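You operate a simulated robot arm through the tools that you are given. There is no shell and no other tool.

You are at the controls of a simulated robot arm. One attempt, no reset.

TASK
Test the tester's three batteries; put the low one in the orange tray.
Fine: number up; the other two stay in the tester; all other batteries stay where they are.
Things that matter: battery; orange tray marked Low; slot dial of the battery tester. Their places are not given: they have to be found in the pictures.

Only the result counts: the job must be done as asked and must still hold three seconds after the hand-in. Knocking over, shifting, dropping, spilling or breaking anything else fails it.

THE ROBOT
A 7-joint arm with a fingered hand, fixed in place. Base frame: the origin is on the floor under the middle of its stand, x ahead of it, y to its left, z up. Lengths are in m, angles in degrees, forces in N, time in s.
It reaches about 1.164 m from its shoulder. Its first joint turns from -166.0 to 166.0 degrees. Payload 4.7 kg.
The tool frame sits at the grasp point between the pads (the TCP): z along the fingers, y along the line on which they close. The tips reach 0.036 m beyond it. The gripper opens to 0.12 m; its body begins 0.042 m behind the TCP. The gripper is a hand of 5 fingers: y runs from the thumb to the fingers, the wrist lies at [-0.018, -0.122, -0.21] in the tool frame.
Orientation is that of the tool frame in the base frame, as a unit quaternion [x, y, z, w]. With the fingers straight down and the wrist toward the robot, the tool's x, y and z point along [0, 1, 0], [1, 0, 0] and [0, 0, -1] of the base frame.

THE INTERFACE
- The arm moves only by the tool move_arm. Its argument "rows" is a list of rows, each a list of 6 numbers: the shift along the tool's x, y, z in units of 25 mm (1.0 is 25 mm), then the turn, a rotation vector about the tool's x, y, z in units of 6 degrees (1.0 is 6 degrees). In form: [[dx, dy, dz, rx, ry, rz], ...]. A call has 1 to 20 rows; each row shifts and turns the commanded pose from where the row before left it, along the tool's axes as they then stand. A call with a number of a shift or a turn outside -1 to 1 is refused whole. Each row takes 0.2 s and may step no farther than 0.05 m and 8.6 degrees from the row before; otherwise, the whole call is refused. Where a pose cannot be reached the arm comes as near as it can. A force on the tool above 40 N (or 10 N above the force at the start of the call, whichever is more), or a blocked arm, ends the call early, and 0.2 s more pass. In this call time passes only in rows, and 0.2 s behind the last. It gives the time, the measured TCP pose, the force on the tool (base axes), the opening and the grip force at its end, in the units of the frame above (readings bear some noise), with the torque about the TCP (base axes, N m) and any sound that the robot's microphone picked up.
- Cameras (640 x 400 px; columns grow to the right, rows downward): "scene" is fixed at [0.2194, 0.6497, 1.4879]; the picture's right is [-0.85, -0.53, 0.00], its down [-0.49, 0.79, -0.36] and it looks along [0.19, -0.31, -0.93] (base axes); focal length 214 px, centre (320, 200). "wrist" rides on the gripper at [0.072, -0.091, -0.143] in the tool frame; the picture's right is [-0.80, 0.28, -0.53], its down [-0.53, -0.73, 0.42] and it looks along [-0.27, 0.62, 0.74] (tool axes); focal length 234 px, centre (320, 200).
- camera(camera): a new picture of that camera. It takes no simulated time.
- set_fingers(index, middle, ring, little, thumb_bend, thumb_turn): sets how far each is bent, from 0 (flat) to 1 (curled in); at 0.3 the hand is open as for a grip, at 0.7 the pads meet at the TCP. One left out holds its place. A second passes; each finger stops where it meets its share of the squeeze, and holds until it gets a number again. It is the only way to open and close the hand. It gives what a move gives, with no picture; readings hold the bend of each and the force on index, middle, ring, little, thumb and palm. thumb_turn goes from beside the hand (0) to across from the fingers (1), as for a grip.
- locate(camera, pixels): there is no depth. For up to 12 entries [column, row, z] of the newest picture of that camera ("zoom" is the newest enlarged one), the place [x, y] in the base frame at which the ray of that pixel passes the height z, good to about 0.002 m. It takes no simulated time.
- zoom(camera, box): a new picture of the part [left, top, right, bottom] of that camera's present view, enlarged. It takes no simulated time.
- finish_job(): hands the job in; it is judged then, once.

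Leave the gripper open and the arm clear of the work at the hand-in unless told otherwise.

The tools are called after "Call:" by a JSON object that holds its "name" and its "arguments". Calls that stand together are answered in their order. move_arm: Moves the arm, as the interface text tells. Its arguments: {"type":"object","properties":{"rows":{"type":"array","items":{"type":"array","items":{"type":"number"}}}},"required":["rows"]} The other tools are called the same way: set_fingers (index, middle, ring, little, thumb_bend, thumb_turn) moves the fingers one by one; camera (camera) takes a picture; locate (camera, pixels) gives the place at which the rays of pixels pass given heights; zoom (camera, box) takes an enlarged picture of a part of a camera's view; finish_job () hands the job in.

At the start:

```text
time_s: 0.0
tool_pos: [0.437, 0.2746, 1.061]
orientation: [0.707, 0.707, 0.0, 0.0]
contact_force: [-0.4, -0.3, 0.7]
ft_torque: [0.04, -0.02, -0.01]
finger_gap: 0.1194
grip_force: 0.1
shape: jaw
bend: [0.3, 0.3, 0.3, 0.3, 0.3, 0.98]
finger forces: [0.0, 0.0, 0.0, 0.0, 0.0, 0.0]
```

scene: 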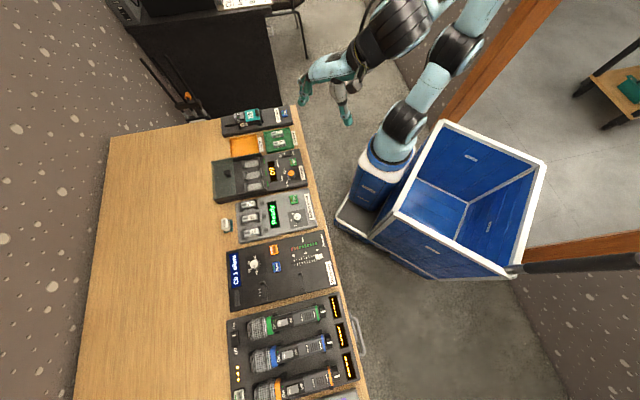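
wrist: 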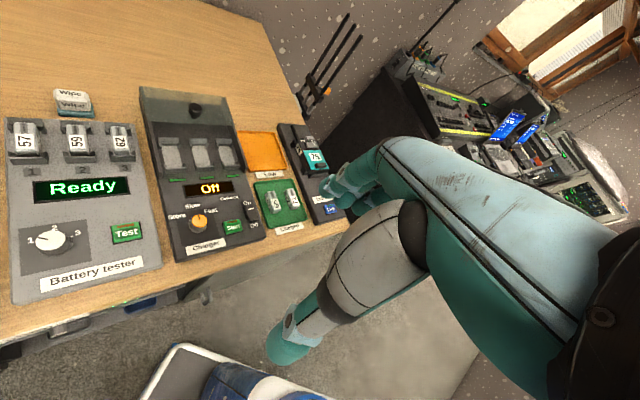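

I see the battery tester in the wrist view, at about (85,200), with three batteries numbered 57, 59 and 62, a "Ready" display, a Test button and a dial. I'll zoom in on both cameras for detail.

Call:
{"name": "zoom", "arguments": {"camera": "wrist", "box": [0, 80, 180, 310]}}

Call:
{"name": "zoom", "arguments": {"camera": "wrist", "box": [130, 80, 350, 270]}}

Call:
{"name": "zoom", "arguments": {"camera": "scene", "box": [200, 90, 330, 250]}}

```text
1.74 times, centred on (90, 195) of wrist
```

zoom: 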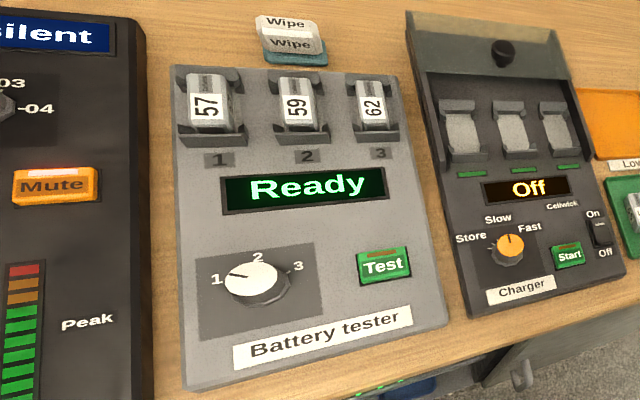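

```text
2.11 times, centred on (240, 175) of wrist
```

zoom: 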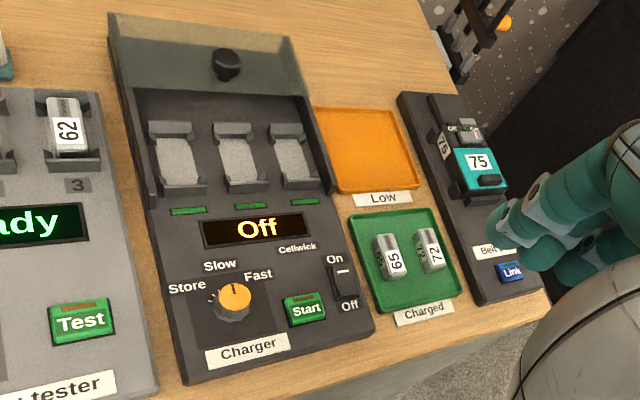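

```text
2.50 times, centred on (265, 170) of scene
```

zoom: 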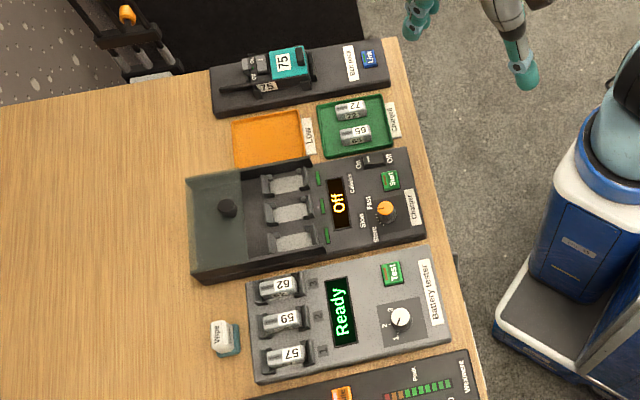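

I'll find the tester's height by intersecting rays for the same features, the Test button and the knob, in both cameras at several heights.

Call:
{"name": "locate", "arguments": {"camera": "wrist", "pixels": [[126, 233, 0.7], [126, 233, 0.75], [126, 233, 0.8], [126, 233, 0.85], [126, 233, 0.9], [49, 240, 0.75], [49, 240, 0.8], [49, 240, 0.85], [28, 140, 0.8], [120, 142, 0.8], [262, 150, 0.8], [280, 200, 0.8]]}}

Call:
{"name": "locate", "arguments": {"camera": "scene", "pixels": [[293.4, 199.2, 0.7], [293.4, 199.2, 0.75], [293.4, 199.2, 0.8], [293.4, 199.2, 0.85], [293.4, 199.2, 0.9], [297, 217.5, 0.75], [297, 217.5, 0.8], [297, 217.5, 0.85], [250, 233, 0.8], [248, 205, 0.8], [244, 146, 0.8], [279, 140, 0.8]]}}

```text
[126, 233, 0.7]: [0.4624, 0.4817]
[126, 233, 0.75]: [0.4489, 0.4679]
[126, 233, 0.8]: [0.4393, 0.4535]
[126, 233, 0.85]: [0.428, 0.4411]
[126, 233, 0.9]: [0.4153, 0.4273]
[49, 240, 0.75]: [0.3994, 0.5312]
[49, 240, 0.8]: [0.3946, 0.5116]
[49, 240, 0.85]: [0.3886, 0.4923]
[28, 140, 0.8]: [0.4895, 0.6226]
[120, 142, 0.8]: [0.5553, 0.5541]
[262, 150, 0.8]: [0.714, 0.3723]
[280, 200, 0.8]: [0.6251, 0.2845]
```

```text
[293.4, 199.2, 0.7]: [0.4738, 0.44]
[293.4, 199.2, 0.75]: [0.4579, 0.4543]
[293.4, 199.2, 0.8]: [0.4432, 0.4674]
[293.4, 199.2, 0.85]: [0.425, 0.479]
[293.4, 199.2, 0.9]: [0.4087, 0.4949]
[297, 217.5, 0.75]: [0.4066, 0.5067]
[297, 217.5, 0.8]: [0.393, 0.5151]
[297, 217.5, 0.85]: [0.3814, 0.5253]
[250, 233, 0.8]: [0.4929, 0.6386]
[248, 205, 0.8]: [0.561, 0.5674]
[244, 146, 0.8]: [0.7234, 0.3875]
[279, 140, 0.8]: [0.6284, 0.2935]
```

The rays agree on a Test button height of about 0.775 m, near (0.447, 0.461), and a knob near (0.395, 0.514) with its top at about 0.794. Next I'll look at the hand itself in both views to see how the fingers lie.

Call:
{"name": "zoom", "arguments": {"camera": "scene", "box": [280, 0, 480, 140]}}

Call:
{"name": "zoom", "arguments": {"camera": "wrist", "box": [240, 120, 640, 400]}}

Call:
{"name": "zoom", "arguments": {"camera": "wrist", "box": [0, 100, 140, 190]}}

Call:
{"name": "zoom", "arguments": {"camera": "wrist", "box": [0, 190, 160, 290]}}

```text
2.86 times, centred on (380, 70) of scene
```

zoom: 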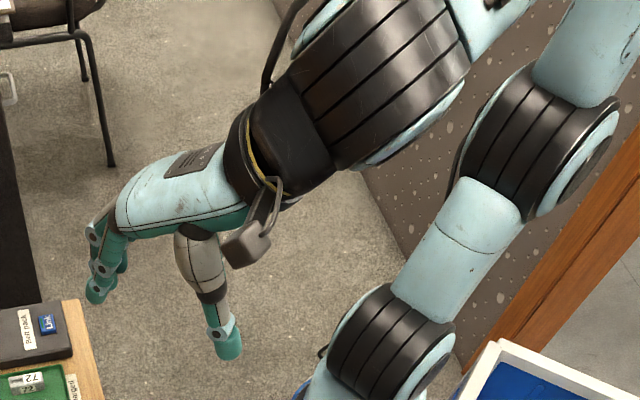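

```text
1.43 times, centred on (440, 260) of wrist
```

zoom: 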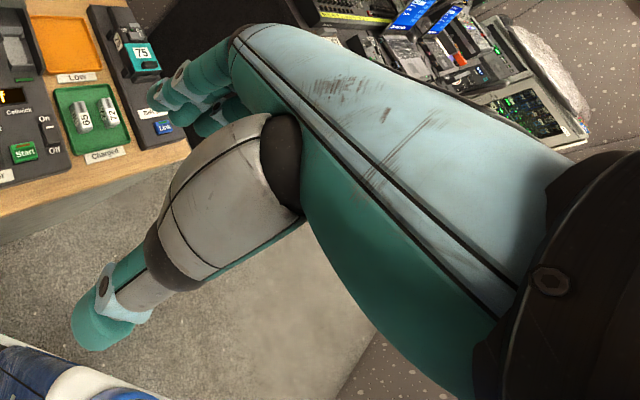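

```text
4.44 times, centred on (70, 145) of wrist
```

zoom: 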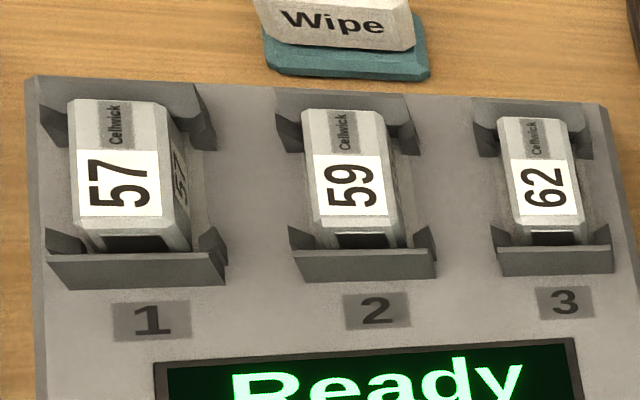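

```text
4.00 times, centred on (80, 240) of wrist
```

zoom: 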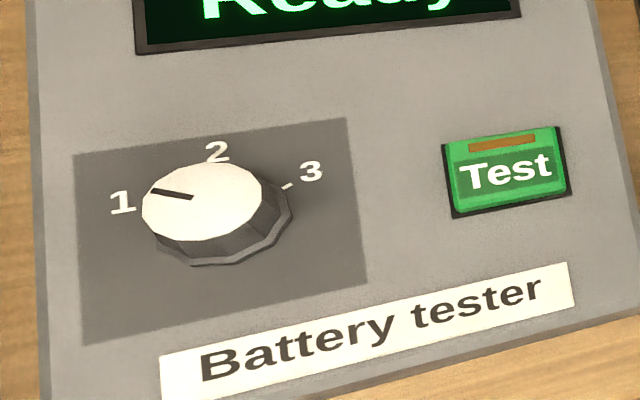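

The batteries, numbered 57, 59 and 62, sit in slots 1 to 3. They are octagonal cells lying front to back in end brackets, and the dial points to 1. I'll shape the hand into a pointing finger up here in free air, index straight and the others curled, then look at it.

Call:
{"name": "set_fingers", "arguments": {"index": 0.3, "middle": 1, "ring": 1, "little": 1, "thumb_bend": 0.3, "thumb_turn": 0.98}}

Call:
{"name": "zoom", "arguments": {"camera": "scene", "box": [280, 0, 480, 140]}}

Call:
{"name": "camera", "arguments": {"camera": "wrist"}}

```text
time_s: 1.0
tool_pos: [0.4378, 0.276, 1.0616]
orientation: [0.707, 0.707, -0.001, -0.001]
contact_force: [-0.4, -0.9, 0.4]
ft_torque: [0.0, 0.0, -0.02]
finger_gap: 0.1218
grip_force: 0.1
shape: fingers
bend: [0.3, 1.0, 1.0, 1.0, 0.3, 0.96]
finger forces: [0.0, 0.1, 0.0, 0.1, 0.1, 0.1]
```

```text
2.86 times, centred on (380, 70) of scene
```

zoom: 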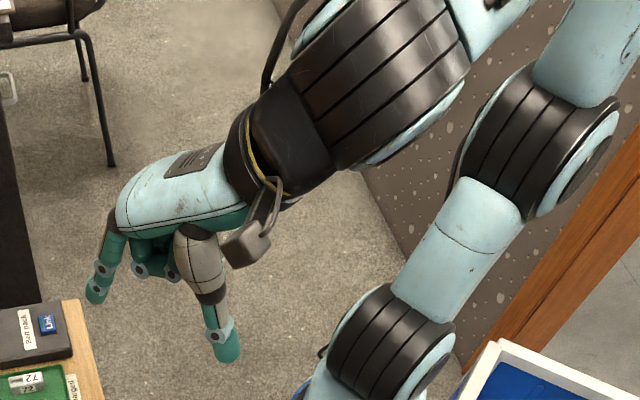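

```text
taken
```

wrist: 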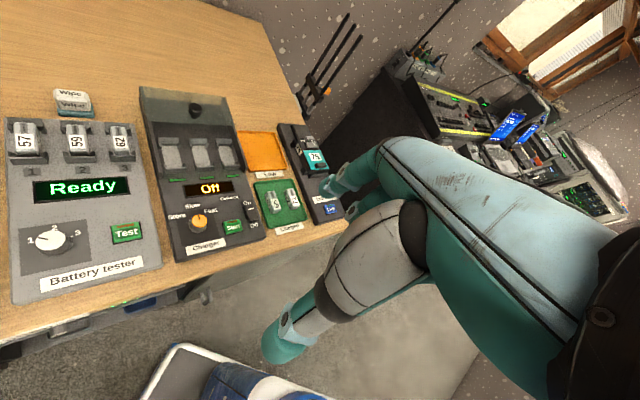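

The index finger is the one left straight, nearest the camera at about (330,195). The thumb still points down at (283,345). I'll swing the thumb beside the hand to see whether it clears upward.

Call:
{"name": "set_fingers", "arguments": {"thumb_bend": 0.0, "thumb_turn": 0.0}}

Call:
{"name": "zoom", "arguments": {"camera": "scene", "box": [280, 0, 480, 140]}}

Call:
{"name": "camera", "arguments": {"camera": "wrist"}}

```text
time_s: 2.0
tool_pos: [0.4372, 0.2748, 1.0614]
orientation: [0.707, 0.707, -0.001, -0.001]
contact_force: [0.3, -0.4, 0.5]
ft_torque: [-0.02, -0.01, -0.02]
finger_gap: 0.1895
grip_force: 0.1
shape: fingers
bend: [0.3, 1.0, 1.0, 1.0, 0.0, 0.0]
finger forces: [0.0, 0.1, 0.0, 0.0, 0.1, 0.0]
```

```text
2.86 times, centred on (380, 70) of scene
```

zoom: 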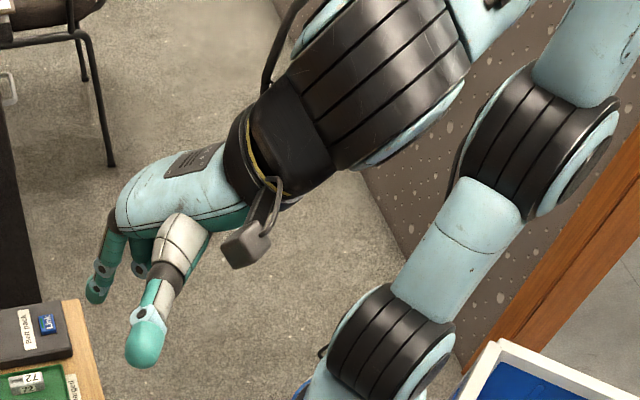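

```text
taken
```

wrist: 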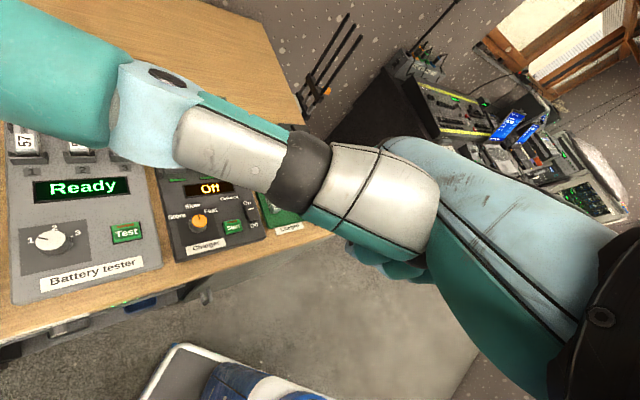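

With the thumb beside the hand it blocks the wrist camera. I'll try it across the palm and fully curled instead.

Call:
{"name": "set_fingers", "arguments": {"thumb_bend": 1.0, "thumb_turn": 1.0}}

Call:
{"name": "zoom", "arguments": {"camera": "scene", "box": [280, 0, 480, 140]}}

Call:
{"name": "camera", "arguments": {"camera": "wrist"}}

```text
time_s: 3.0
tool_pos: [0.4385, 0.2746, 1.0611]
orientation: [0.707, 0.707, 0.0, 0.0]
contact_force: [0.1, 0.0, -0.6]
ft_torque: [0.03, -0.03, 0.01]
finger_gap: 0.0335
grip_force: 0.0
shape: fingers
bend: [0.29, 1.0, 1.0, 1.0, 0.97, 1.0]
finger forces: [0.0, 0.0, 0.1, 0.1, 0.0, 0.0]
```

```text
2.86 times, centred on (380, 70) of scene
```

zoom: 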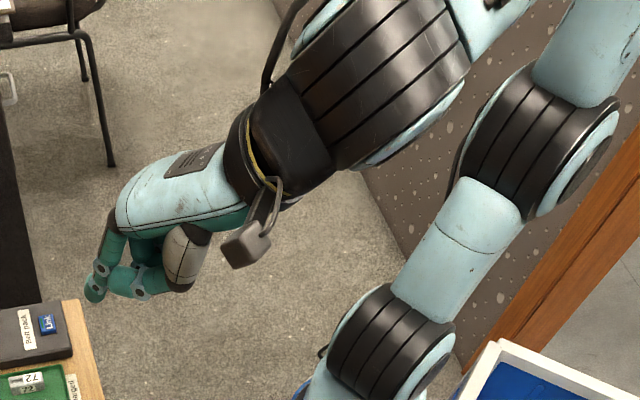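

```text
taken
```

wrist: 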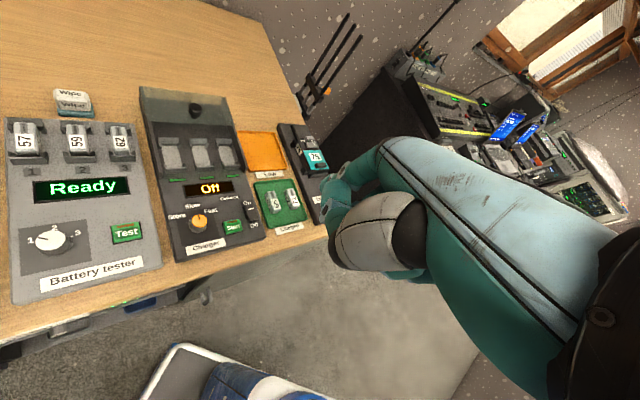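

The thumb now curls in near the index. I'll zoom in to judge how far the index tip sticks out below it.

Call:
{"name": "zoom", "arguments": {"camera": "wrist", "box": [290, 130, 450, 290]}}

Call:
{"name": "zoom", "arguments": {"camera": "scene", "box": [290, 60, 370, 120]}}

```text
2.50 times, centred on (370, 210) of wrist
```

zoom: 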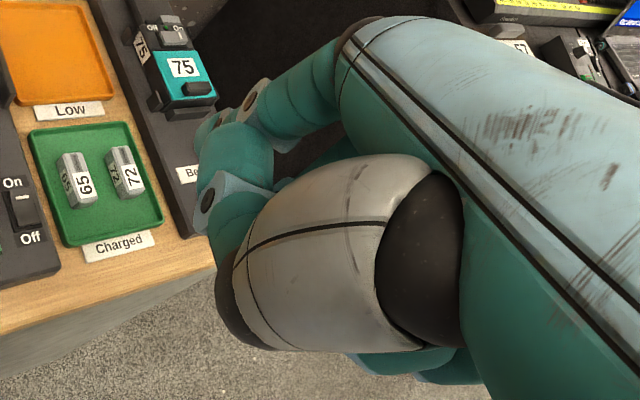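

```text
6.67 times, centred on (330, 90) of scene
```

zoom: 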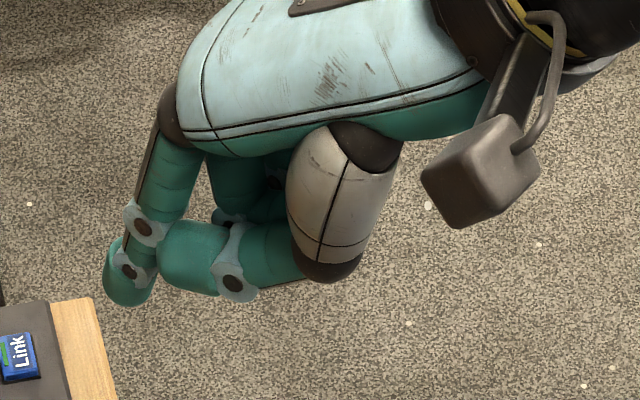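

The index tip sticks out past the thumb. Next I'll turn the hand about -44° around the tool z, so the finger line points toward the tester's back, then tilt it about +30° so the index leads downward. It stays at this height.

Call:
{"name": "move_arm", "arguments": {"rows": [[0, 0, 0, 0, 0, -0.92], [0, 0, 0, 0, 0, -0.92], [0, 0, 0, 0, 0, -0.92], [0, 0, 0, 0, 0, -0.92], [0, 0, 0, 0, 0, -0.92], [0, 0, 0, 0, 0, -0.92], [0, 0, 0, 0, 0, -0.92], [0, 0, 0, 0, 0, -0.92], [0, 0, 0, 1, 0, 0], [0, 0, 0, 1, 0, 0], [0, 0, 0, 1, 0, 0], [0, 0, 0, 1, 0, 0], [0, 0, 0, 1, 0, 0]]}}

Call:
{"name": "camera", "arguments": {"camera": "wrist"}}

Call:
{"name": "camera", "arguments": {"camera": "scene"}}

```text
time_s: 5.8
tool_pos: [0.4374, 0.2748, 1.0616]
orientation: [0.376, 0.89, -0.239, -0.102]
contact_force: [-0.1, -0.5, 1.5]
ft_torque: [0.05, -0.02, 0.0]
finger_gap: 0.0333
grip_force: 0.0
shape: fingers
bend: [0.29, 1.0, 1.0, 1.0, 0.97, 1.0]
finger forces: [0.1, 0.0, 0.0, 0.1, 0.0, 0.0]
```

```text
taken
```

wrist: 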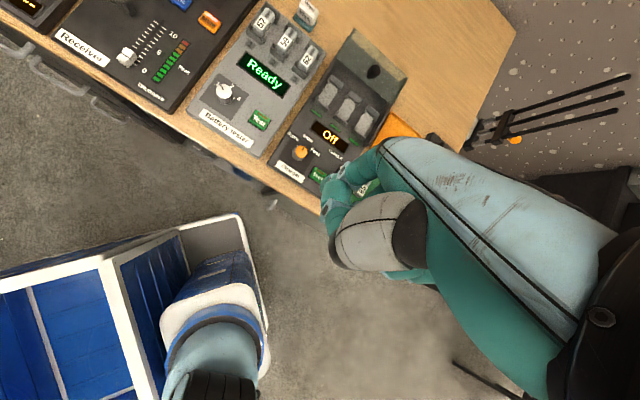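

```text
taken
```

scene: 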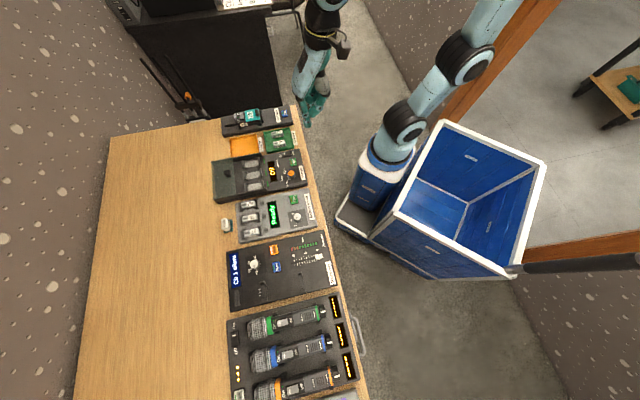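

The turn worked as planned: the tool x axis is horizontal along (-0.70, 0.72), and the fingers tilt down. Now I'll move over the tester, to about (0.42, 0.50, 0.95), for a closer look straight down.

Call:
{"name": "move_arm", "arguments": {"rows": [[0.87, 0.906, 0.124, 0, 0, 0], [0.87, 0.906, 0.124, 0, 0, 0], [0.87, 0.906, 0.124, 0, 0, 0], [0.87, 0.906, 0.124, 0, 0, 0], [0.87, 0.906, 0.124, 0, 0, 0], [0.87, 0.906, 0.124, 0, 0, 0], [0.87, 0.906, 0.124, 0, 0, 0], [0.87, 0.906, 0.124, 0, 0, 0]]}}

Call:
{"name": "camera", "arguments": {"camera": "wrist"}}

Call:
{"name": "camera", "arguments": {"camera": "scene"}}

```text
time_s: 7.6
tool_pos: [0.4165, 0.501, 0.9488]
orientation: [0.376, 0.89, -0.238, -0.102]
contact_force: [-0.2, -0.5, 1.4]
ft_torque: [0.01, -0.04, 0.0]
finger_gap: 0.0335
grip_force: 0.0
shape: fingers
bend: [0.29, 1.0, 1.0, 1.0, 0.97, 1.0]
finger forces: [0.0, 0.1, 0.0, 0.0, 0.0, 0.1]
```

```text
taken
```

wrist: 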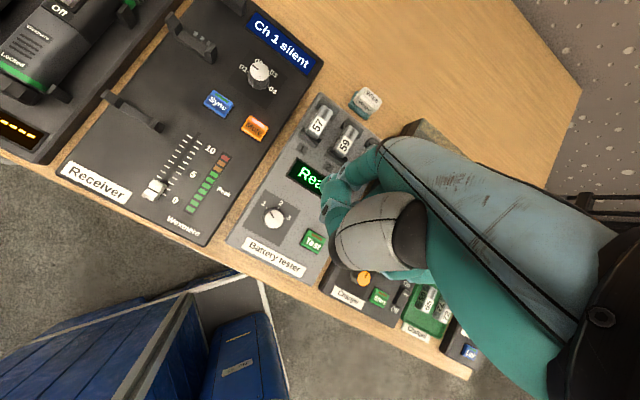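

```text
taken
```

scene: 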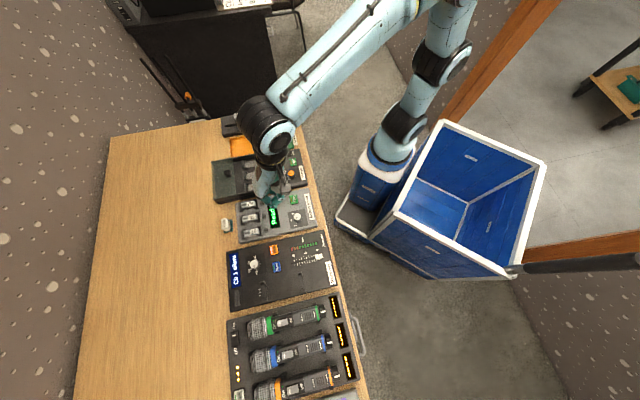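

I now have a view down on the tester, with the knob at (274,216) and Test at (312,242). I'll zoom in and locate features from this viewpoint.

Call:
{"name": "zoom", "arguments": {"camera": "wrist", "box": [220, 80, 380, 290]}}

Call:
{"name": "locate", "arguments": {"camera": "wrist", "pixels": [[312, 242, 0.75], [312, 242, 0.775], [312, 242, 0.8], [274, 216, 0.77], [274, 216, 0.8], [319, 124, 0.78], [319, 124, 0.8], [347, 142, 0.78], [347, 142, 0.8]]}}

```text
1.90 times, centred on (300, 185) of wrist
```

zoom: 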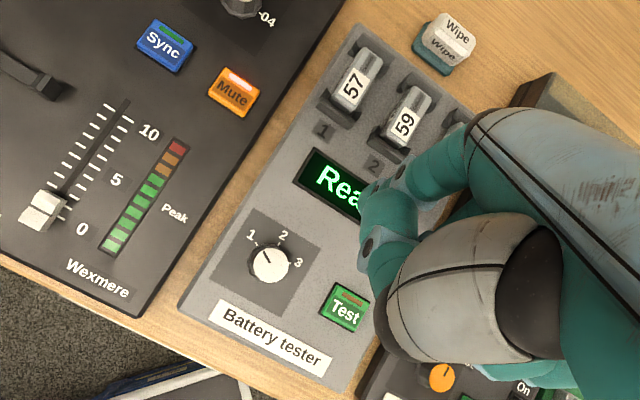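

```text
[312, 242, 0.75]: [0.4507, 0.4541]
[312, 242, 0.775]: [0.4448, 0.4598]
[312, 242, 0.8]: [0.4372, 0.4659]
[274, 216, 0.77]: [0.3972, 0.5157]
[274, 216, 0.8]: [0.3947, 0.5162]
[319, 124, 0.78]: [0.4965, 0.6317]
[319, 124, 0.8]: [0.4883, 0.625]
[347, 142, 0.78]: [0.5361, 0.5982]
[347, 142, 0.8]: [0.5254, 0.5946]
```

The Test button sits at about (0.445, 0.460, 0.775) and the knob at about (0.396, 0.515). With the hand tilted, the thumb can stay open and still be higher than the index, so I'll uncurl it and straighten the index a little to see the tip.

Call:
{"name": "set_fingers", "arguments": {"index": 0.12, "thumb_bend": 0.2, "thumb_turn": 1.0}}

Call:
{"name": "camera", "arguments": {"camera": "wrist"}}

Call:
{"name": "zoom", "arguments": {"camera": "scene", "box": [210, 120, 330, 250]}}

```text
time_s: 8.6
tool_pos: [0.4187, 0.5002, 0.9468]
orientation: [0.376, 0.89, -0.239, -0.102]
contact_force: [-0.1, 0.6, -0.5]
ft_torque: [-0.04, 0.03, -0.01]
finger_gap: 0.1627
grip_force: 0.1
shape: fingers
bend: [0.12, 1.0, 1.0, 1.0, 0.2, 0.97]
finger forces: [0.0, 0.0, 0.0, 0.0, 0.0, 0.0]
```

```text
taken
```

wrist: 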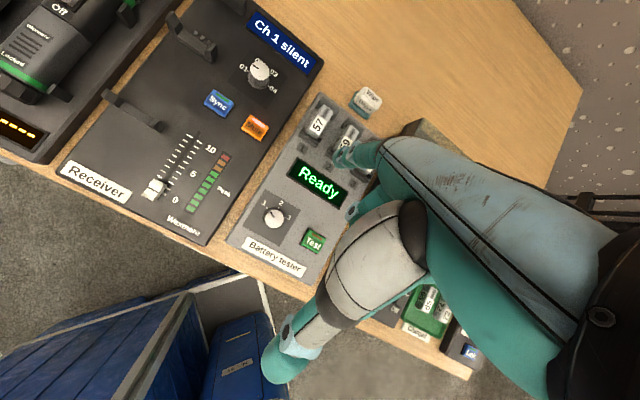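

```text
3.08 times, centred on (270, 185) of scene
```

zoom: 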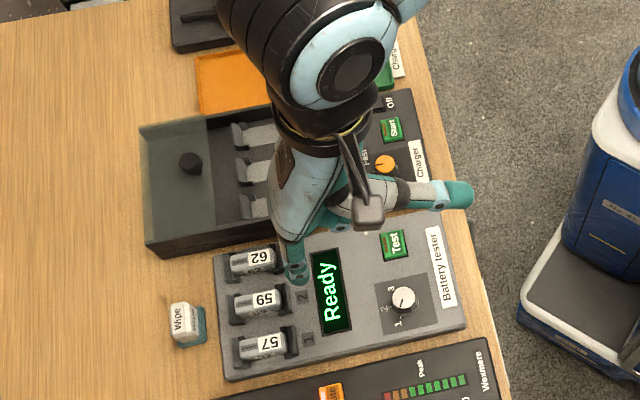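

Both cameras now show the index tip clearly, at about (340,158) in the wrist view. I'll zoom in on it and triangulate.

Call:
{"name": "zoom", "arguments": {"camera": "wrist", "box": [300, 110, 420, 210]}}

Call:
{"name": "locate", "arguments": {"camera": "scene", "pixels": [[262.2, 208.4, 0.86], [262.2, 208.4, 0.88], [262.2, 208.4, 0.9], [262.2, 208.4, 0.92]]}}

Call:
{"name": "locate", "arguments": {"camera": "wrist", "pixels": [[340, 158, 0.86], [340, 158, 0.88], [340, 158, 0.9], [340, 158, 0.92]]}}

```text
4.00 times, centred on (360, 160) of wrist
```

zoom: 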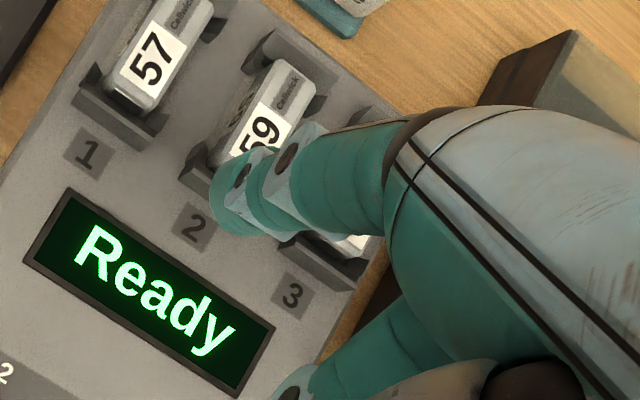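

```text
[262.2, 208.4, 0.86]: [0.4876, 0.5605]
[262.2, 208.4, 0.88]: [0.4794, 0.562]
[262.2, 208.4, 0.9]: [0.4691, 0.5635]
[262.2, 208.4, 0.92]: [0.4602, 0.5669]
```

```text
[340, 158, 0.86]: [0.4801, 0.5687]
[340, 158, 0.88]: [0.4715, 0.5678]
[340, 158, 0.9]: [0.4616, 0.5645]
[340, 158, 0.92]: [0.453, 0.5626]
```

The index tip is near (0.465, 0.564, 0.90). Next I'll bring it above the Test button at (0.445, 0.460) with the tip at about 0.82, and look again before pressing.

Call:
{"name": "move_arm", "arguments": {"rows": [[-0.405, -0.233, 0.753, 0, 0, 0], [-0.405, -0.233, 0.753, 0, 0, 0], [-0.405, -0.233, 0.753, 0, 0, 0], [-0.405, -0.233, 0.753, 0, 0, 0], [-0.405, -0.233, 0.753, 0, 0, 0], [-0.405, -0.233, 0.753, 0, 0, 0]]}}

Call:
{"name": "camera", "arguments": {"camera": "wrist"}}

Call:
{"name": "zoom", "arguments": {"camera": "scene", "box": [230, 150, 330, 250]}}

```text
time_s: 10.0
tool_pos: [0.4, 0.3958, 0.8699]
orientation: [0.375, 0.89, -0.239, -0.101]
contact_force: [0.5, 0.7, -1.2]
ft_torque: [-0.01, 0.04, 0.0]
finger_gap: 0.1623
grip_force: 0.1
shape: fingers
bend: [0.12, 1.0, 1.0, 1.0, 0.2, 0.97]
finger forces: [0.1, 0.0, 0.0, 0.1, 0.0, 0.0]
```

```text
taken
```

wrist: 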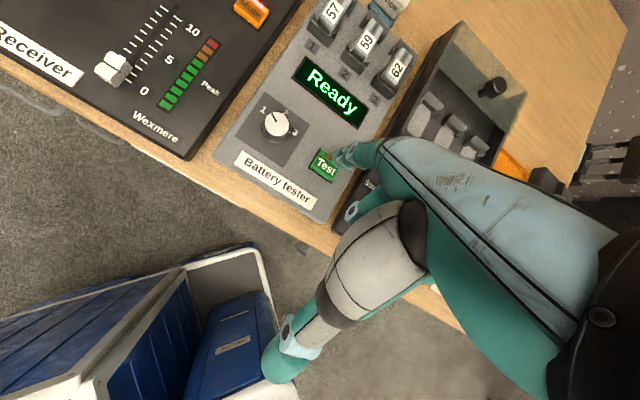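

```text
4.00 times, centred on (280, 200) of scene
```

zoom: 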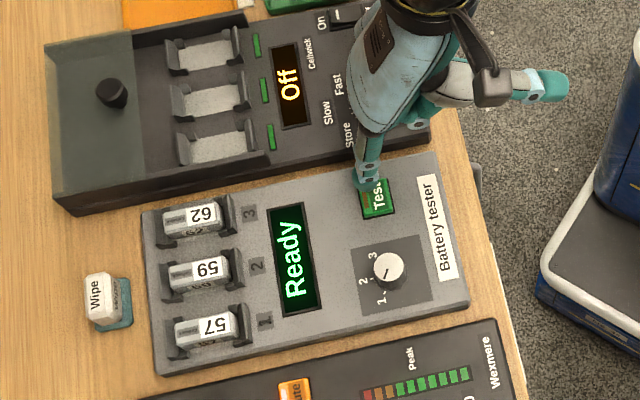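

The index tip hovers beside the Test button in the wrist view: tip at (341,158), button at (323,164). I'll zoom and locate both precisely to get the remaining offset.

Call:
{"name": "zoom", "arguments": {"camera": "wrist", "box": [290, 120, 390, 200]}}

Call:
{"name": "locate", "arguments": {"camera": "wrist", "pixels": [[340, 158, 0.8], [340, 158, 0.81], [340, 158, 0.82], [340, 158, 0.83], [323, 164, 0.77], [323, 164, 0.775], [323, 164, 0.78], [276, 124, 0.78], [276, 124, 0.79]]}}

Call:
{"name": "locate", "arguments": {"camera": "scene", "pixels": [[291.75, 195, 0.8], [291.75, 195, 0.81], [291.75, 195, 0.82], [291.75, 195, 0.83], [294.5, 199.25, 0.77], [294.5, 199.25, 0.775], [294.5, 199.25, 0.78]]}}

```text
5.00 times, centred on (340, 160) of wrist
```

zoom: 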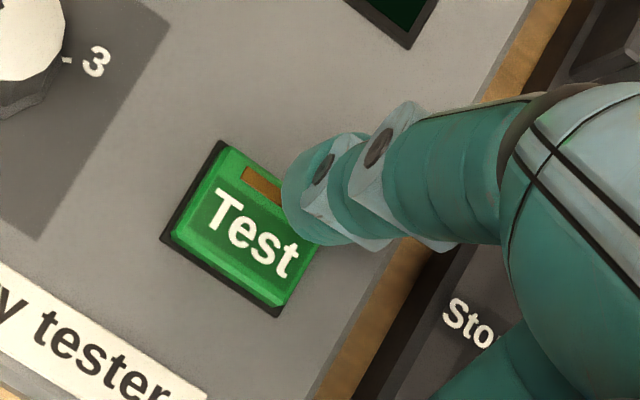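

```text
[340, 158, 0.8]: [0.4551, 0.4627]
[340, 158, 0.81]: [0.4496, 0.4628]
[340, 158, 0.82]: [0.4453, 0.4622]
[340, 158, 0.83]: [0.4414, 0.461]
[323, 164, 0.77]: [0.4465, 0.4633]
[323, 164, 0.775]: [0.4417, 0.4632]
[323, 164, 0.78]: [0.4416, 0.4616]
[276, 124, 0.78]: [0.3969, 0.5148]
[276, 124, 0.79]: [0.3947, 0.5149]
```

```text
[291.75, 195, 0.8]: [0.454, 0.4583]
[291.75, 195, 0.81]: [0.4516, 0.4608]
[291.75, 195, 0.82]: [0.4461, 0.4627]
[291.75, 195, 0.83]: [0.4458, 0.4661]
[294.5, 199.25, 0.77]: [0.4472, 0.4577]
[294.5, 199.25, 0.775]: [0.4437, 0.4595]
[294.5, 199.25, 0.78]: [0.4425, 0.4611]
```

The tip is at (0.4455, 0.4625, 0.82), almost straight above the button at (0.4435, 0.461, 0.777). I'll descend 34 mm and check.

Call:
{"name": "move_arm", "arguments": {"rows": [[0.01, 0.24, 0.45, 0, 0, 0], [0, 0.24, 0.45, 0, 0, 0], [0, 0.2, 0.35, 0, 0, 0]]}}

Call:
{"name": "zoom", "arguments": {"camera": "wrist", "box": [270, 100, 390, 190]}}

Call:
{"name": "zoom", "arguments": {"camera": "scene", "box": [260, 170, 320, 230]}}

```text
time_s: 10.8
tool_pos: [0.3993, 0.3978, 0.8352]
orientation: [0.376, 0.891, -0.235, -0.101]
contact_force: [-2.7, -4.0, 25.1]
ft_torque: [1.51, -1.1, 0.0]
finger_gap: 0.1611
grip_force: 12.7
shape: fingers
bend: [0.12, 1.0, 1.0, 1.0, 0.2, 0.97]
finger forces: [25.5, 0.0, 0.1, 0.0, 0.0, 0.0]
heard: click
```

```text
4.44 times, centred on (330, 145) of wrist
```

zoom: 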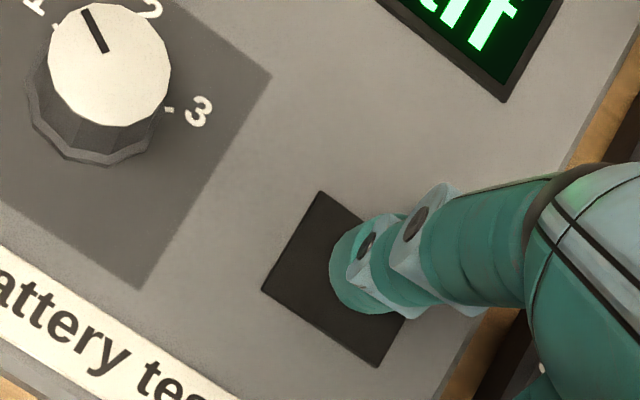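

```text
6.67 times, centred on (290, 200) of scene
```

zoom: 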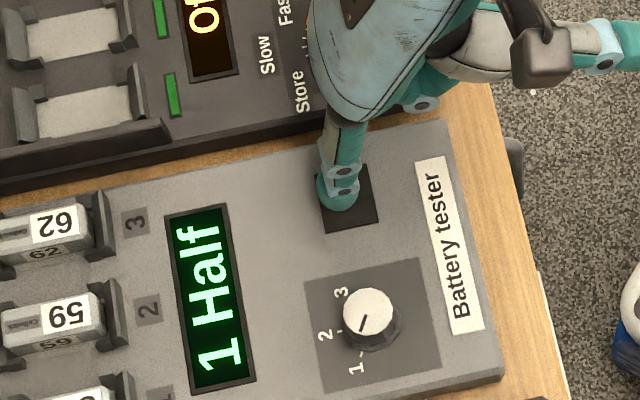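

I heard a click and the display now reads "1 Half", so slot 1 is half charged. Now I'll lift straight up to release the button and re-read the display.

Call:
{"name": "move_arm", "arguments": {"rows": [[0, -0.25, -0.43, 0, 0, 0], [0, -0.5, -0.87, 0, 0, 0], [0, -0.5, -0.87, 0, 0, 0], [0, -0.5, -0.87, 0, 0, 0]]}}

Call:
{"name": "camera", "arguments": {"camera": "wrist"}}

Call:
{"name": "zoom", "arguments": {"camera": "wrist", "box": [220, 40, 420, 240]}}

Call:
{"name": "zoom", "arguments": {"camera": "scene", "box": [230, 150, 330, 250]}}

```text
time_s: 11.8
tool_pos: [0.3988, 0.3968, 0.9224]
orientation: [0.375, 0.89, -0.239, -0.101]
contact_force: [0.1, 0.2, -0.4]
ft_torque: [-0.06, 0.0, 0.01]
finger_gap: 0.1627
grip_force: 0.0
shape: fingers
bend: [0.12, 1.0, 1.0, 1.0, 0.2, 0.97]
finger forces: [0.0, 0.1, 0.1, 0.0, 0.1, 0.0]
```

```text
taken
```

wrist: 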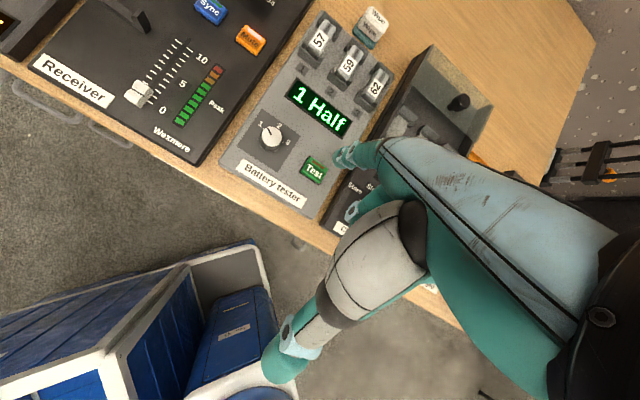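

```text
2.00 times, centred on (320, 140) of wrist
```

zoom: 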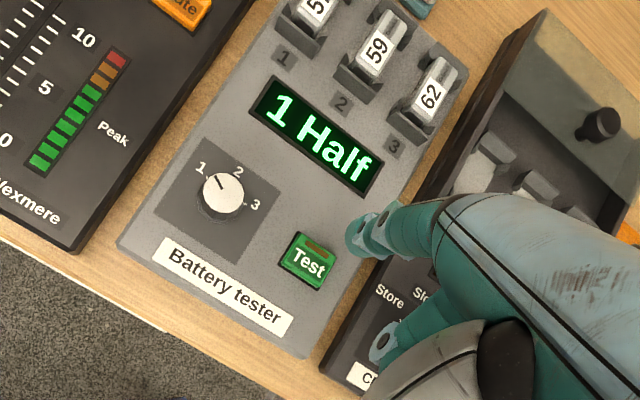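

```text
4.00 times, centred on (280, 200) of scene
```

zoom: 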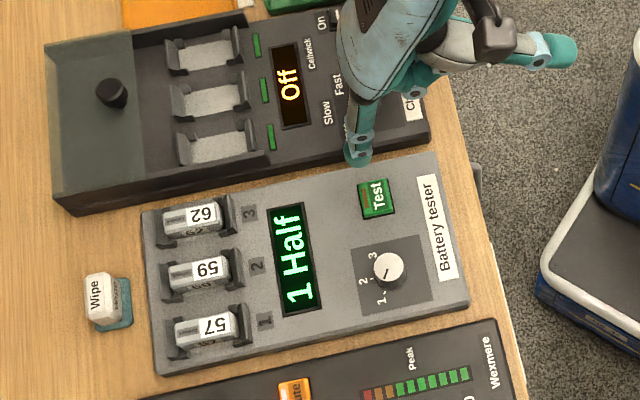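

The display holds at "1 Half" and Test has popped back up. Next the dial has to go to 2. I'll zoom in on the knob to measure its size and the mark angles.

Call:
{"name": "zoom", "arguments": {"camera": "wrist", "box": [235, 100, 305, 170]}}

Call:
{"name": "zoom", "arguments": {"camera": "scene", "box": [280, 200, 315, 235]}}

```text
5.71 times, centred on (270, 135) of wrist
```

zoom: 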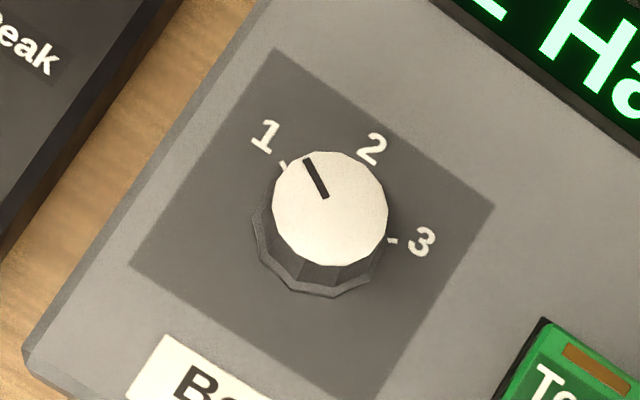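

```text
11.43 times, centred on (298, 218) of scene
```

zoom: 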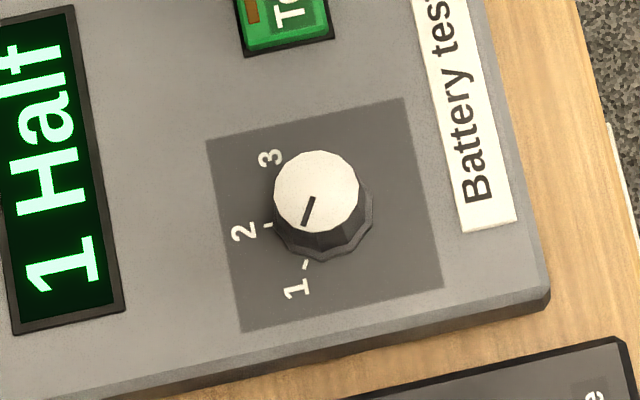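

The ticks are about 60° apart, the pointer sits on 1, and the cap is about 25 mm across. Going 1→2→3 is clockwise seen from above, which is positive about the tool z. I'll untilt the hand, pre-turn it -30°, and then open index, middle and thumb for a grip.

Call:
{"name": "move_arm", "arguments": {"rows": [[0, 0, 0, -1, 0, 0], [0, 0, 0, -1, 0, 0], [0, 0, 0, -1, 0, 0], [0, 0, 0, -1, 0, 0], [0, 0, 0, -1, 0, 0], [0, 0, -0.5, 0, 0, -1], [0, 0, 0, 0, 0, -1], [0, 0, 0, 0, 0, -1], [0, 0, 0, 0, 0, -1], [0, 0, 0, 0, 0, -1]]}}

Call:
{"name": "set_fingers", "arguments": {"index": 0.4, "middle": 0.4, "ring": 1, "little": 1, "thumb_bend": 0.4, "thumb_turn": 1}}

Call:
{"name": "camera", "arguments": {"camera": "wrist"}}

Call:
{"name": "camera", "arguments": {"camera": "scene"}}

```text
time_s: 14.0
tool_pos: [0.4003, 0.3969, 0.9333]
orientation: [0.138, 0.99, 0.001, 0.0]
contact_force: [-0.3, 0.9, -0.7]
ft_torque: [-0.01, 0.0, -0.02]
finger_gap: 0.1623
grip_force: 0.1
shape: fingers
bend: [0.12, 1.0, 1.0, 1.0, 0.2, 0.97]
finger forces: [0.0, 0.1, 0.0, 0.0, 0.0, 0.0]
```

```text
time_s: 15.0
tool_pos: [0.4011, 0.3975, 0.934]
orientation: [0.137, 0.991, 0.0, -0.001]
contact_force: [-0.2, 0.5, 0.3]
ft_torque: [0.03, 0.01, 0.03]
finger_gap: 0.0936
grip_force: 0.0
shape: fingers
bend: [0.4, 0.4, 1.0, 1.0, 0.4, 0.99]
finger forces: [0.0, 0.0, 0.1, 0.0, 0.0, 0.0]
```

```text
taken
```

wrist: 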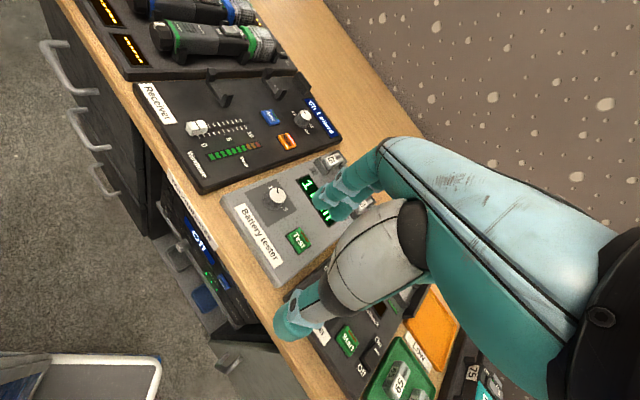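

```text
taken
```

scene: 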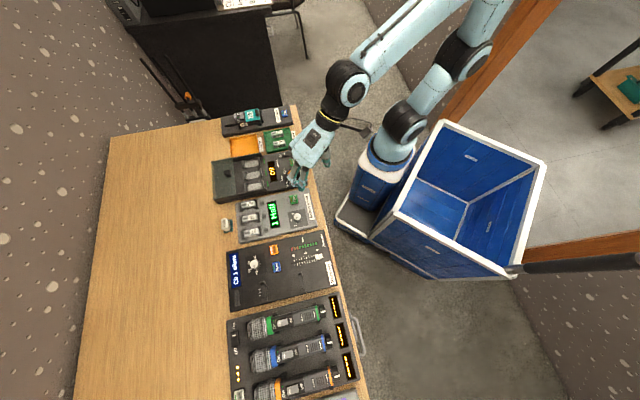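

The hand is now vertical with tool y along (0.27, 0.96), and the gap is 94 mm. Now I'll move the grasp point above the knob at about (0.395, 0.515, 0.90).

Call:
{"name": "move_arm", "arguments": {"rows": [[0.252, 0.743, 0.227, 0, 0, 0], [0.252, 0.743, 0.227, 0, 0, 0], [0.252, 0.743, 0.227, 0, 0, 0], [0.252, 0.743, 0.227, 0, 0, 0], [0.252, 0.743, 0.227, 0, 0, 0], [0.252, 0.743, 0.227, 0, 0, 0]]}}

Call:
{"name": "camera", "arguments": {"camera": "wrist"}}

Call:
{"name": "zoom", "arguments": {"camera": "scene", "box": [230, 150, 350, 250]}}

```text
time_s: 16.4
tool_pos: [0.3934, 0.5168, 0.8998]
orientation: [0.137, 0.991, 0.0, -0.002]
contact_force: [0.0, 0.4, 0.3]
ft_torque: [0.01, 0.01, 0.02]
finger_gap: 0.0933
grip_force: 0.1
shape: fingers
bend: [0.4, 0.4, 1.0, 1.0, 0.4, 0.99]
finger forces: [0.0, 0.1, 0.0, 0.0, 0.0, 0.0]
```

```text
taken
```

wrist: 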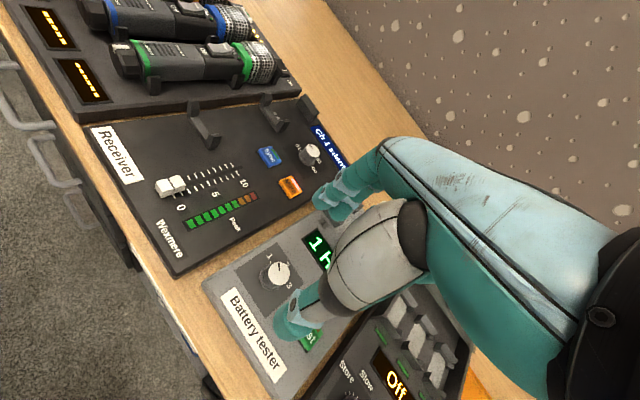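

```text
4.00 times, centred on (290, 200) of scene
```

zoom: 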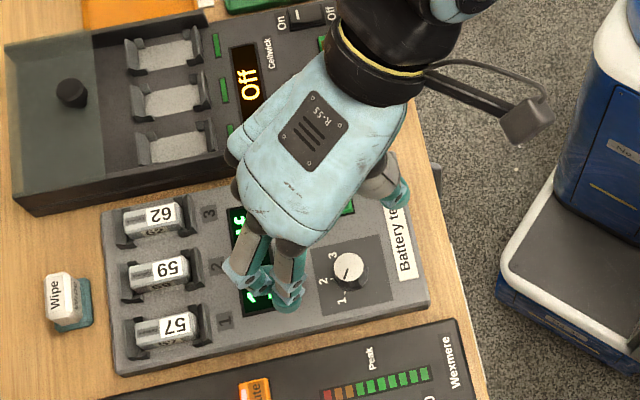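

The knob cap shows at about (274,272), and the point below the grasp point projects to about (276,269), so alignment is close. I'll zoom to refine the knob centre.

Call:
{"name": "zoom", "arguments": {"camera": "wrist", "box": [230, 180, 370, 350]}}

Call:
{"name": "zoom", "arguments": {"camera": "scene", "box": [280, 195, 320, 240]}}

```text
2.35 times, centred on (300, 265) of wrist
```

zoom: 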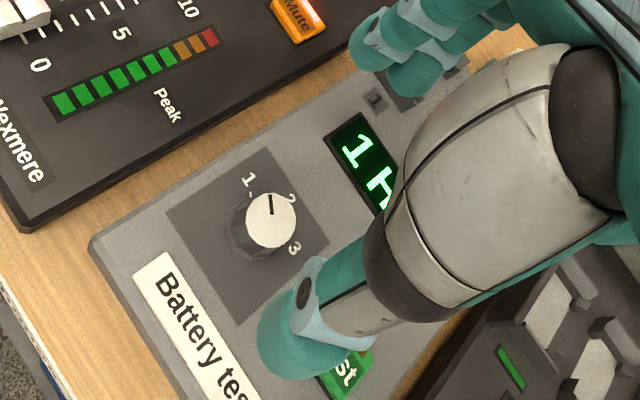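

```text
8.89 times, centred on (300, 218) of scene
```

zoom: 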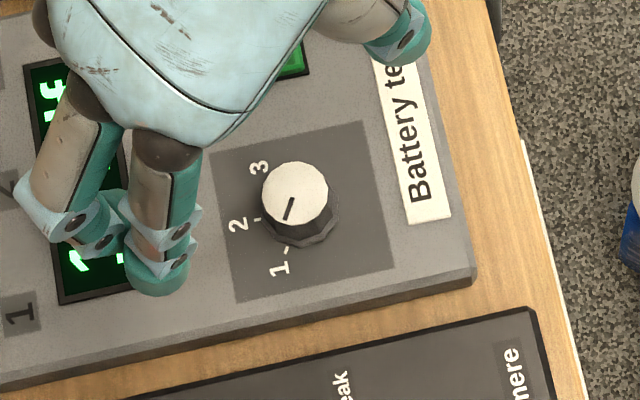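

I'll pin down the knob cap centre from both fresh views: wrist (279.1, 274.4) and scene (297.2, 217.1).

Call:
{"name": "locate", "arguments": {"camera": "wrist", "pixels": [[279.1, 274.4, 0.785], [279.1, 274.4, 0.79], [279.1, 274.4, 0.795], [279.1, 274.4, 0.8]]}}

Call:
{"name": "locate", "arguments": {"camera": "scene", "pixels": [[297.2, 217.1, 0.785], [297.2, 217.1, 0.79], [297.2, 217.1, 0.795], [297.2, 217.1, 0.8]]}}

Call:
{"name": "locate", "arguments": {"camera": "zoom", "pixels": [[155, 285, 0.86], [155, 285, 0.87], [90, 252, 0.86], [90, 252, 0.87], [405, 45, 0.86], [405, 45, 0.87], [207, 150, 0.77], [363, 121, 0.77], [396, 265, 0.77], [238, 302, 0.77]]}}

```text
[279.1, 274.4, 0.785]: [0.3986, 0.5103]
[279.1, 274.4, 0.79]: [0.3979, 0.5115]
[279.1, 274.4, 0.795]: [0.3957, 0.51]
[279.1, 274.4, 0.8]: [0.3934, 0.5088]
```

```text
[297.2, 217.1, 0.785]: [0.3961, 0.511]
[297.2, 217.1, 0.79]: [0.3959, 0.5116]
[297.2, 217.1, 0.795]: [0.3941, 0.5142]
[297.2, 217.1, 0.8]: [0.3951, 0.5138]
```

```text
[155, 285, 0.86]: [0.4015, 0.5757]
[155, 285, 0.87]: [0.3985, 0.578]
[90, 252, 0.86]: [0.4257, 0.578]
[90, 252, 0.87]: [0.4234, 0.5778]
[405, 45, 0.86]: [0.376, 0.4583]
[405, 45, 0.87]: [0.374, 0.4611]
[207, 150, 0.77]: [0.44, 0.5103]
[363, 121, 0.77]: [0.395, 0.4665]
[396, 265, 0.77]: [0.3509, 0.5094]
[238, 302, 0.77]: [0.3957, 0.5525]
```

The knob centre is at about (0.396, 0.511), with its top near 0.79. In tool x the thumb sits at about 0, the index at about +9 mm and the middle at about -14 mm, which makes a good three-point grip. I'll shift slightly and descend to TCP z of about 0.82.

Call:
{"name": "move_arm", "arguments": {"rows": [[-0.08, -0.1, 0.8, 0, 0, 0], [-0.08, -0.1, 0.8, 0, 0, 0], [0, 0, 0.8, 0, 0, 0], [0, 0, 0.8, 0, 0, 0]]}}

Call:
{"name": "camera", "arguments": {"camera": "wrist"}}

Call:
{"name": "zoom", "arguments": {"camera": "wrist", "box": [230, 150, 390, 350]}}

Call:
{"name": "zoom", "arguments": {"camera": "scene", "box": [270, 180, 330, 240]}}

```text
time_s: 17.4
tool_pos: [0.3961, 0.5084, 0.8187]
orientation: [0.137, 0.991, 0.0, -0.002]
contact_force: [0.8, -0.3, 0.0]
ft_torque: [-0.02, -0.02, 0.0]
finger_gap: 0.0939
grip_force: 0.1
shape: fingers
bend: [0.4, 0.4, 1.0, 1.0, 0.4, 0.99]
finger forces: [0.1, 0.0, 0.1, 0.0, 0.0, 0.0]
```

```text
taken
```

wrist: 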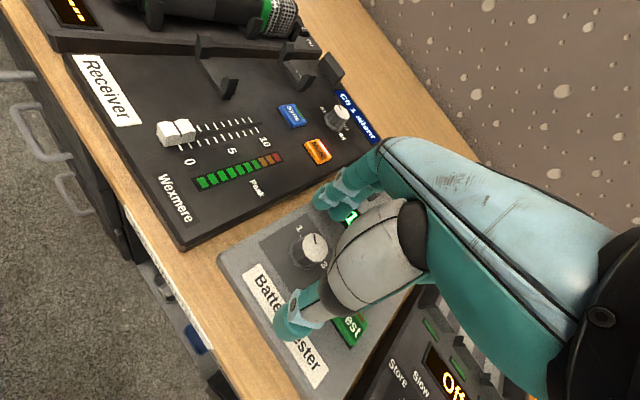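

```text
2.00 times, centred on (310, 250) of wrist
```

zoom: 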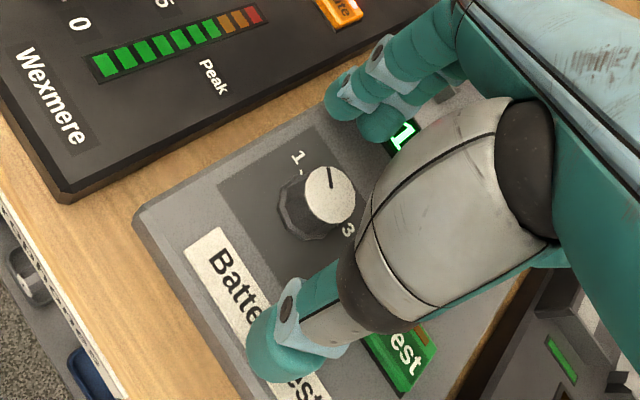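

```text
6.67 times, centred on (300, 210) of scene
```

zoom: 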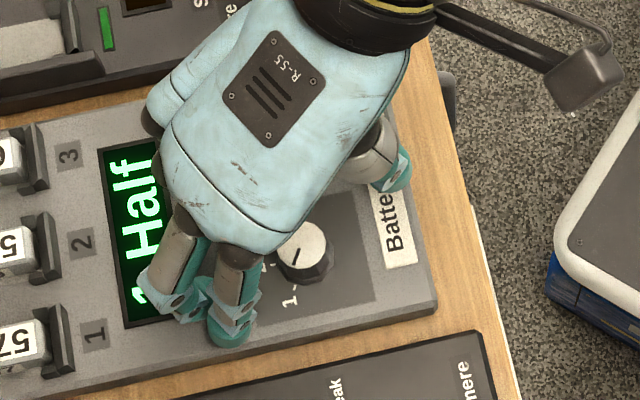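

The knob cap at (314.5, 249) matches the predicted spot (312, 250) below the grasp point. I'll narrow the fingers to 0.53 at this height, above the panel, to check tip clearance.

Call:
{"name": "set_fingers", "arguments": {"index": 0.53, "middle": 0.53, "thumb_bend": 0.53}}

Call:
{"name": "zoom", "arguments": {"camera": "wrist", "box": [250, 180, 390, 330]}}

Call:
{"name": "zoom", "arguments": {"camera": "scene", "box": [270, 190, 320, 240]}}

```text
time_s: 18.4
tool_pos: [0.3963, 0.5092, 0.8196]
orientation: [0.137, 0.991, 0.0, 0.0]
contact_force: [-0.2, -0.2, 0.6]
ft_torque: [-0.01, 0.01, 0.0]
finger_gap: 0.0544
grip_force: 0.1
shape: fingers
bend: [0.53, 0.53, 1.0, 1.0, 0.53, 1.0]
finger forces: [0.1, 0.1, 0.0, 0.1, 0.0, 0.1]
```

```text
2.67 times, centred on (320, 255) of wrist
```

zoom: 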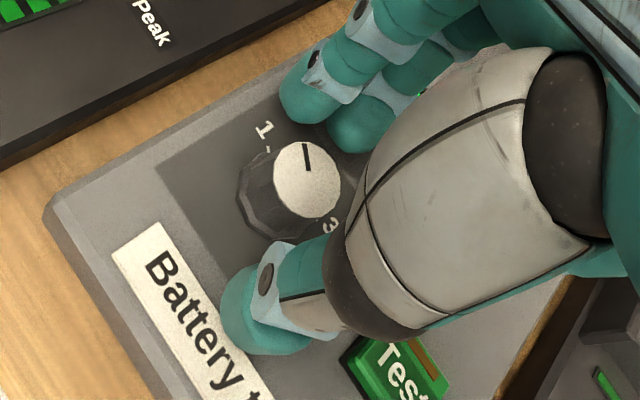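

```text
8.00 times, centred on (295, 215) of scene
```

zoom: 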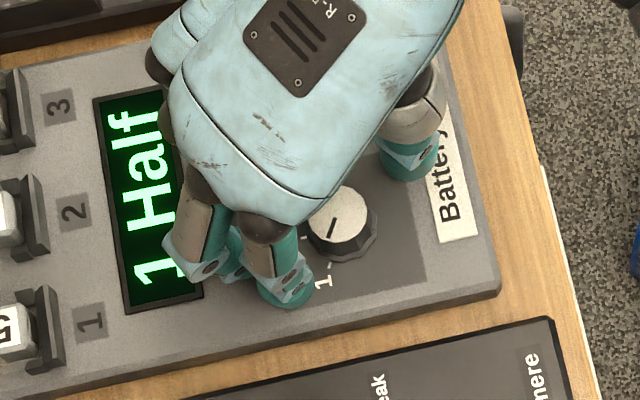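

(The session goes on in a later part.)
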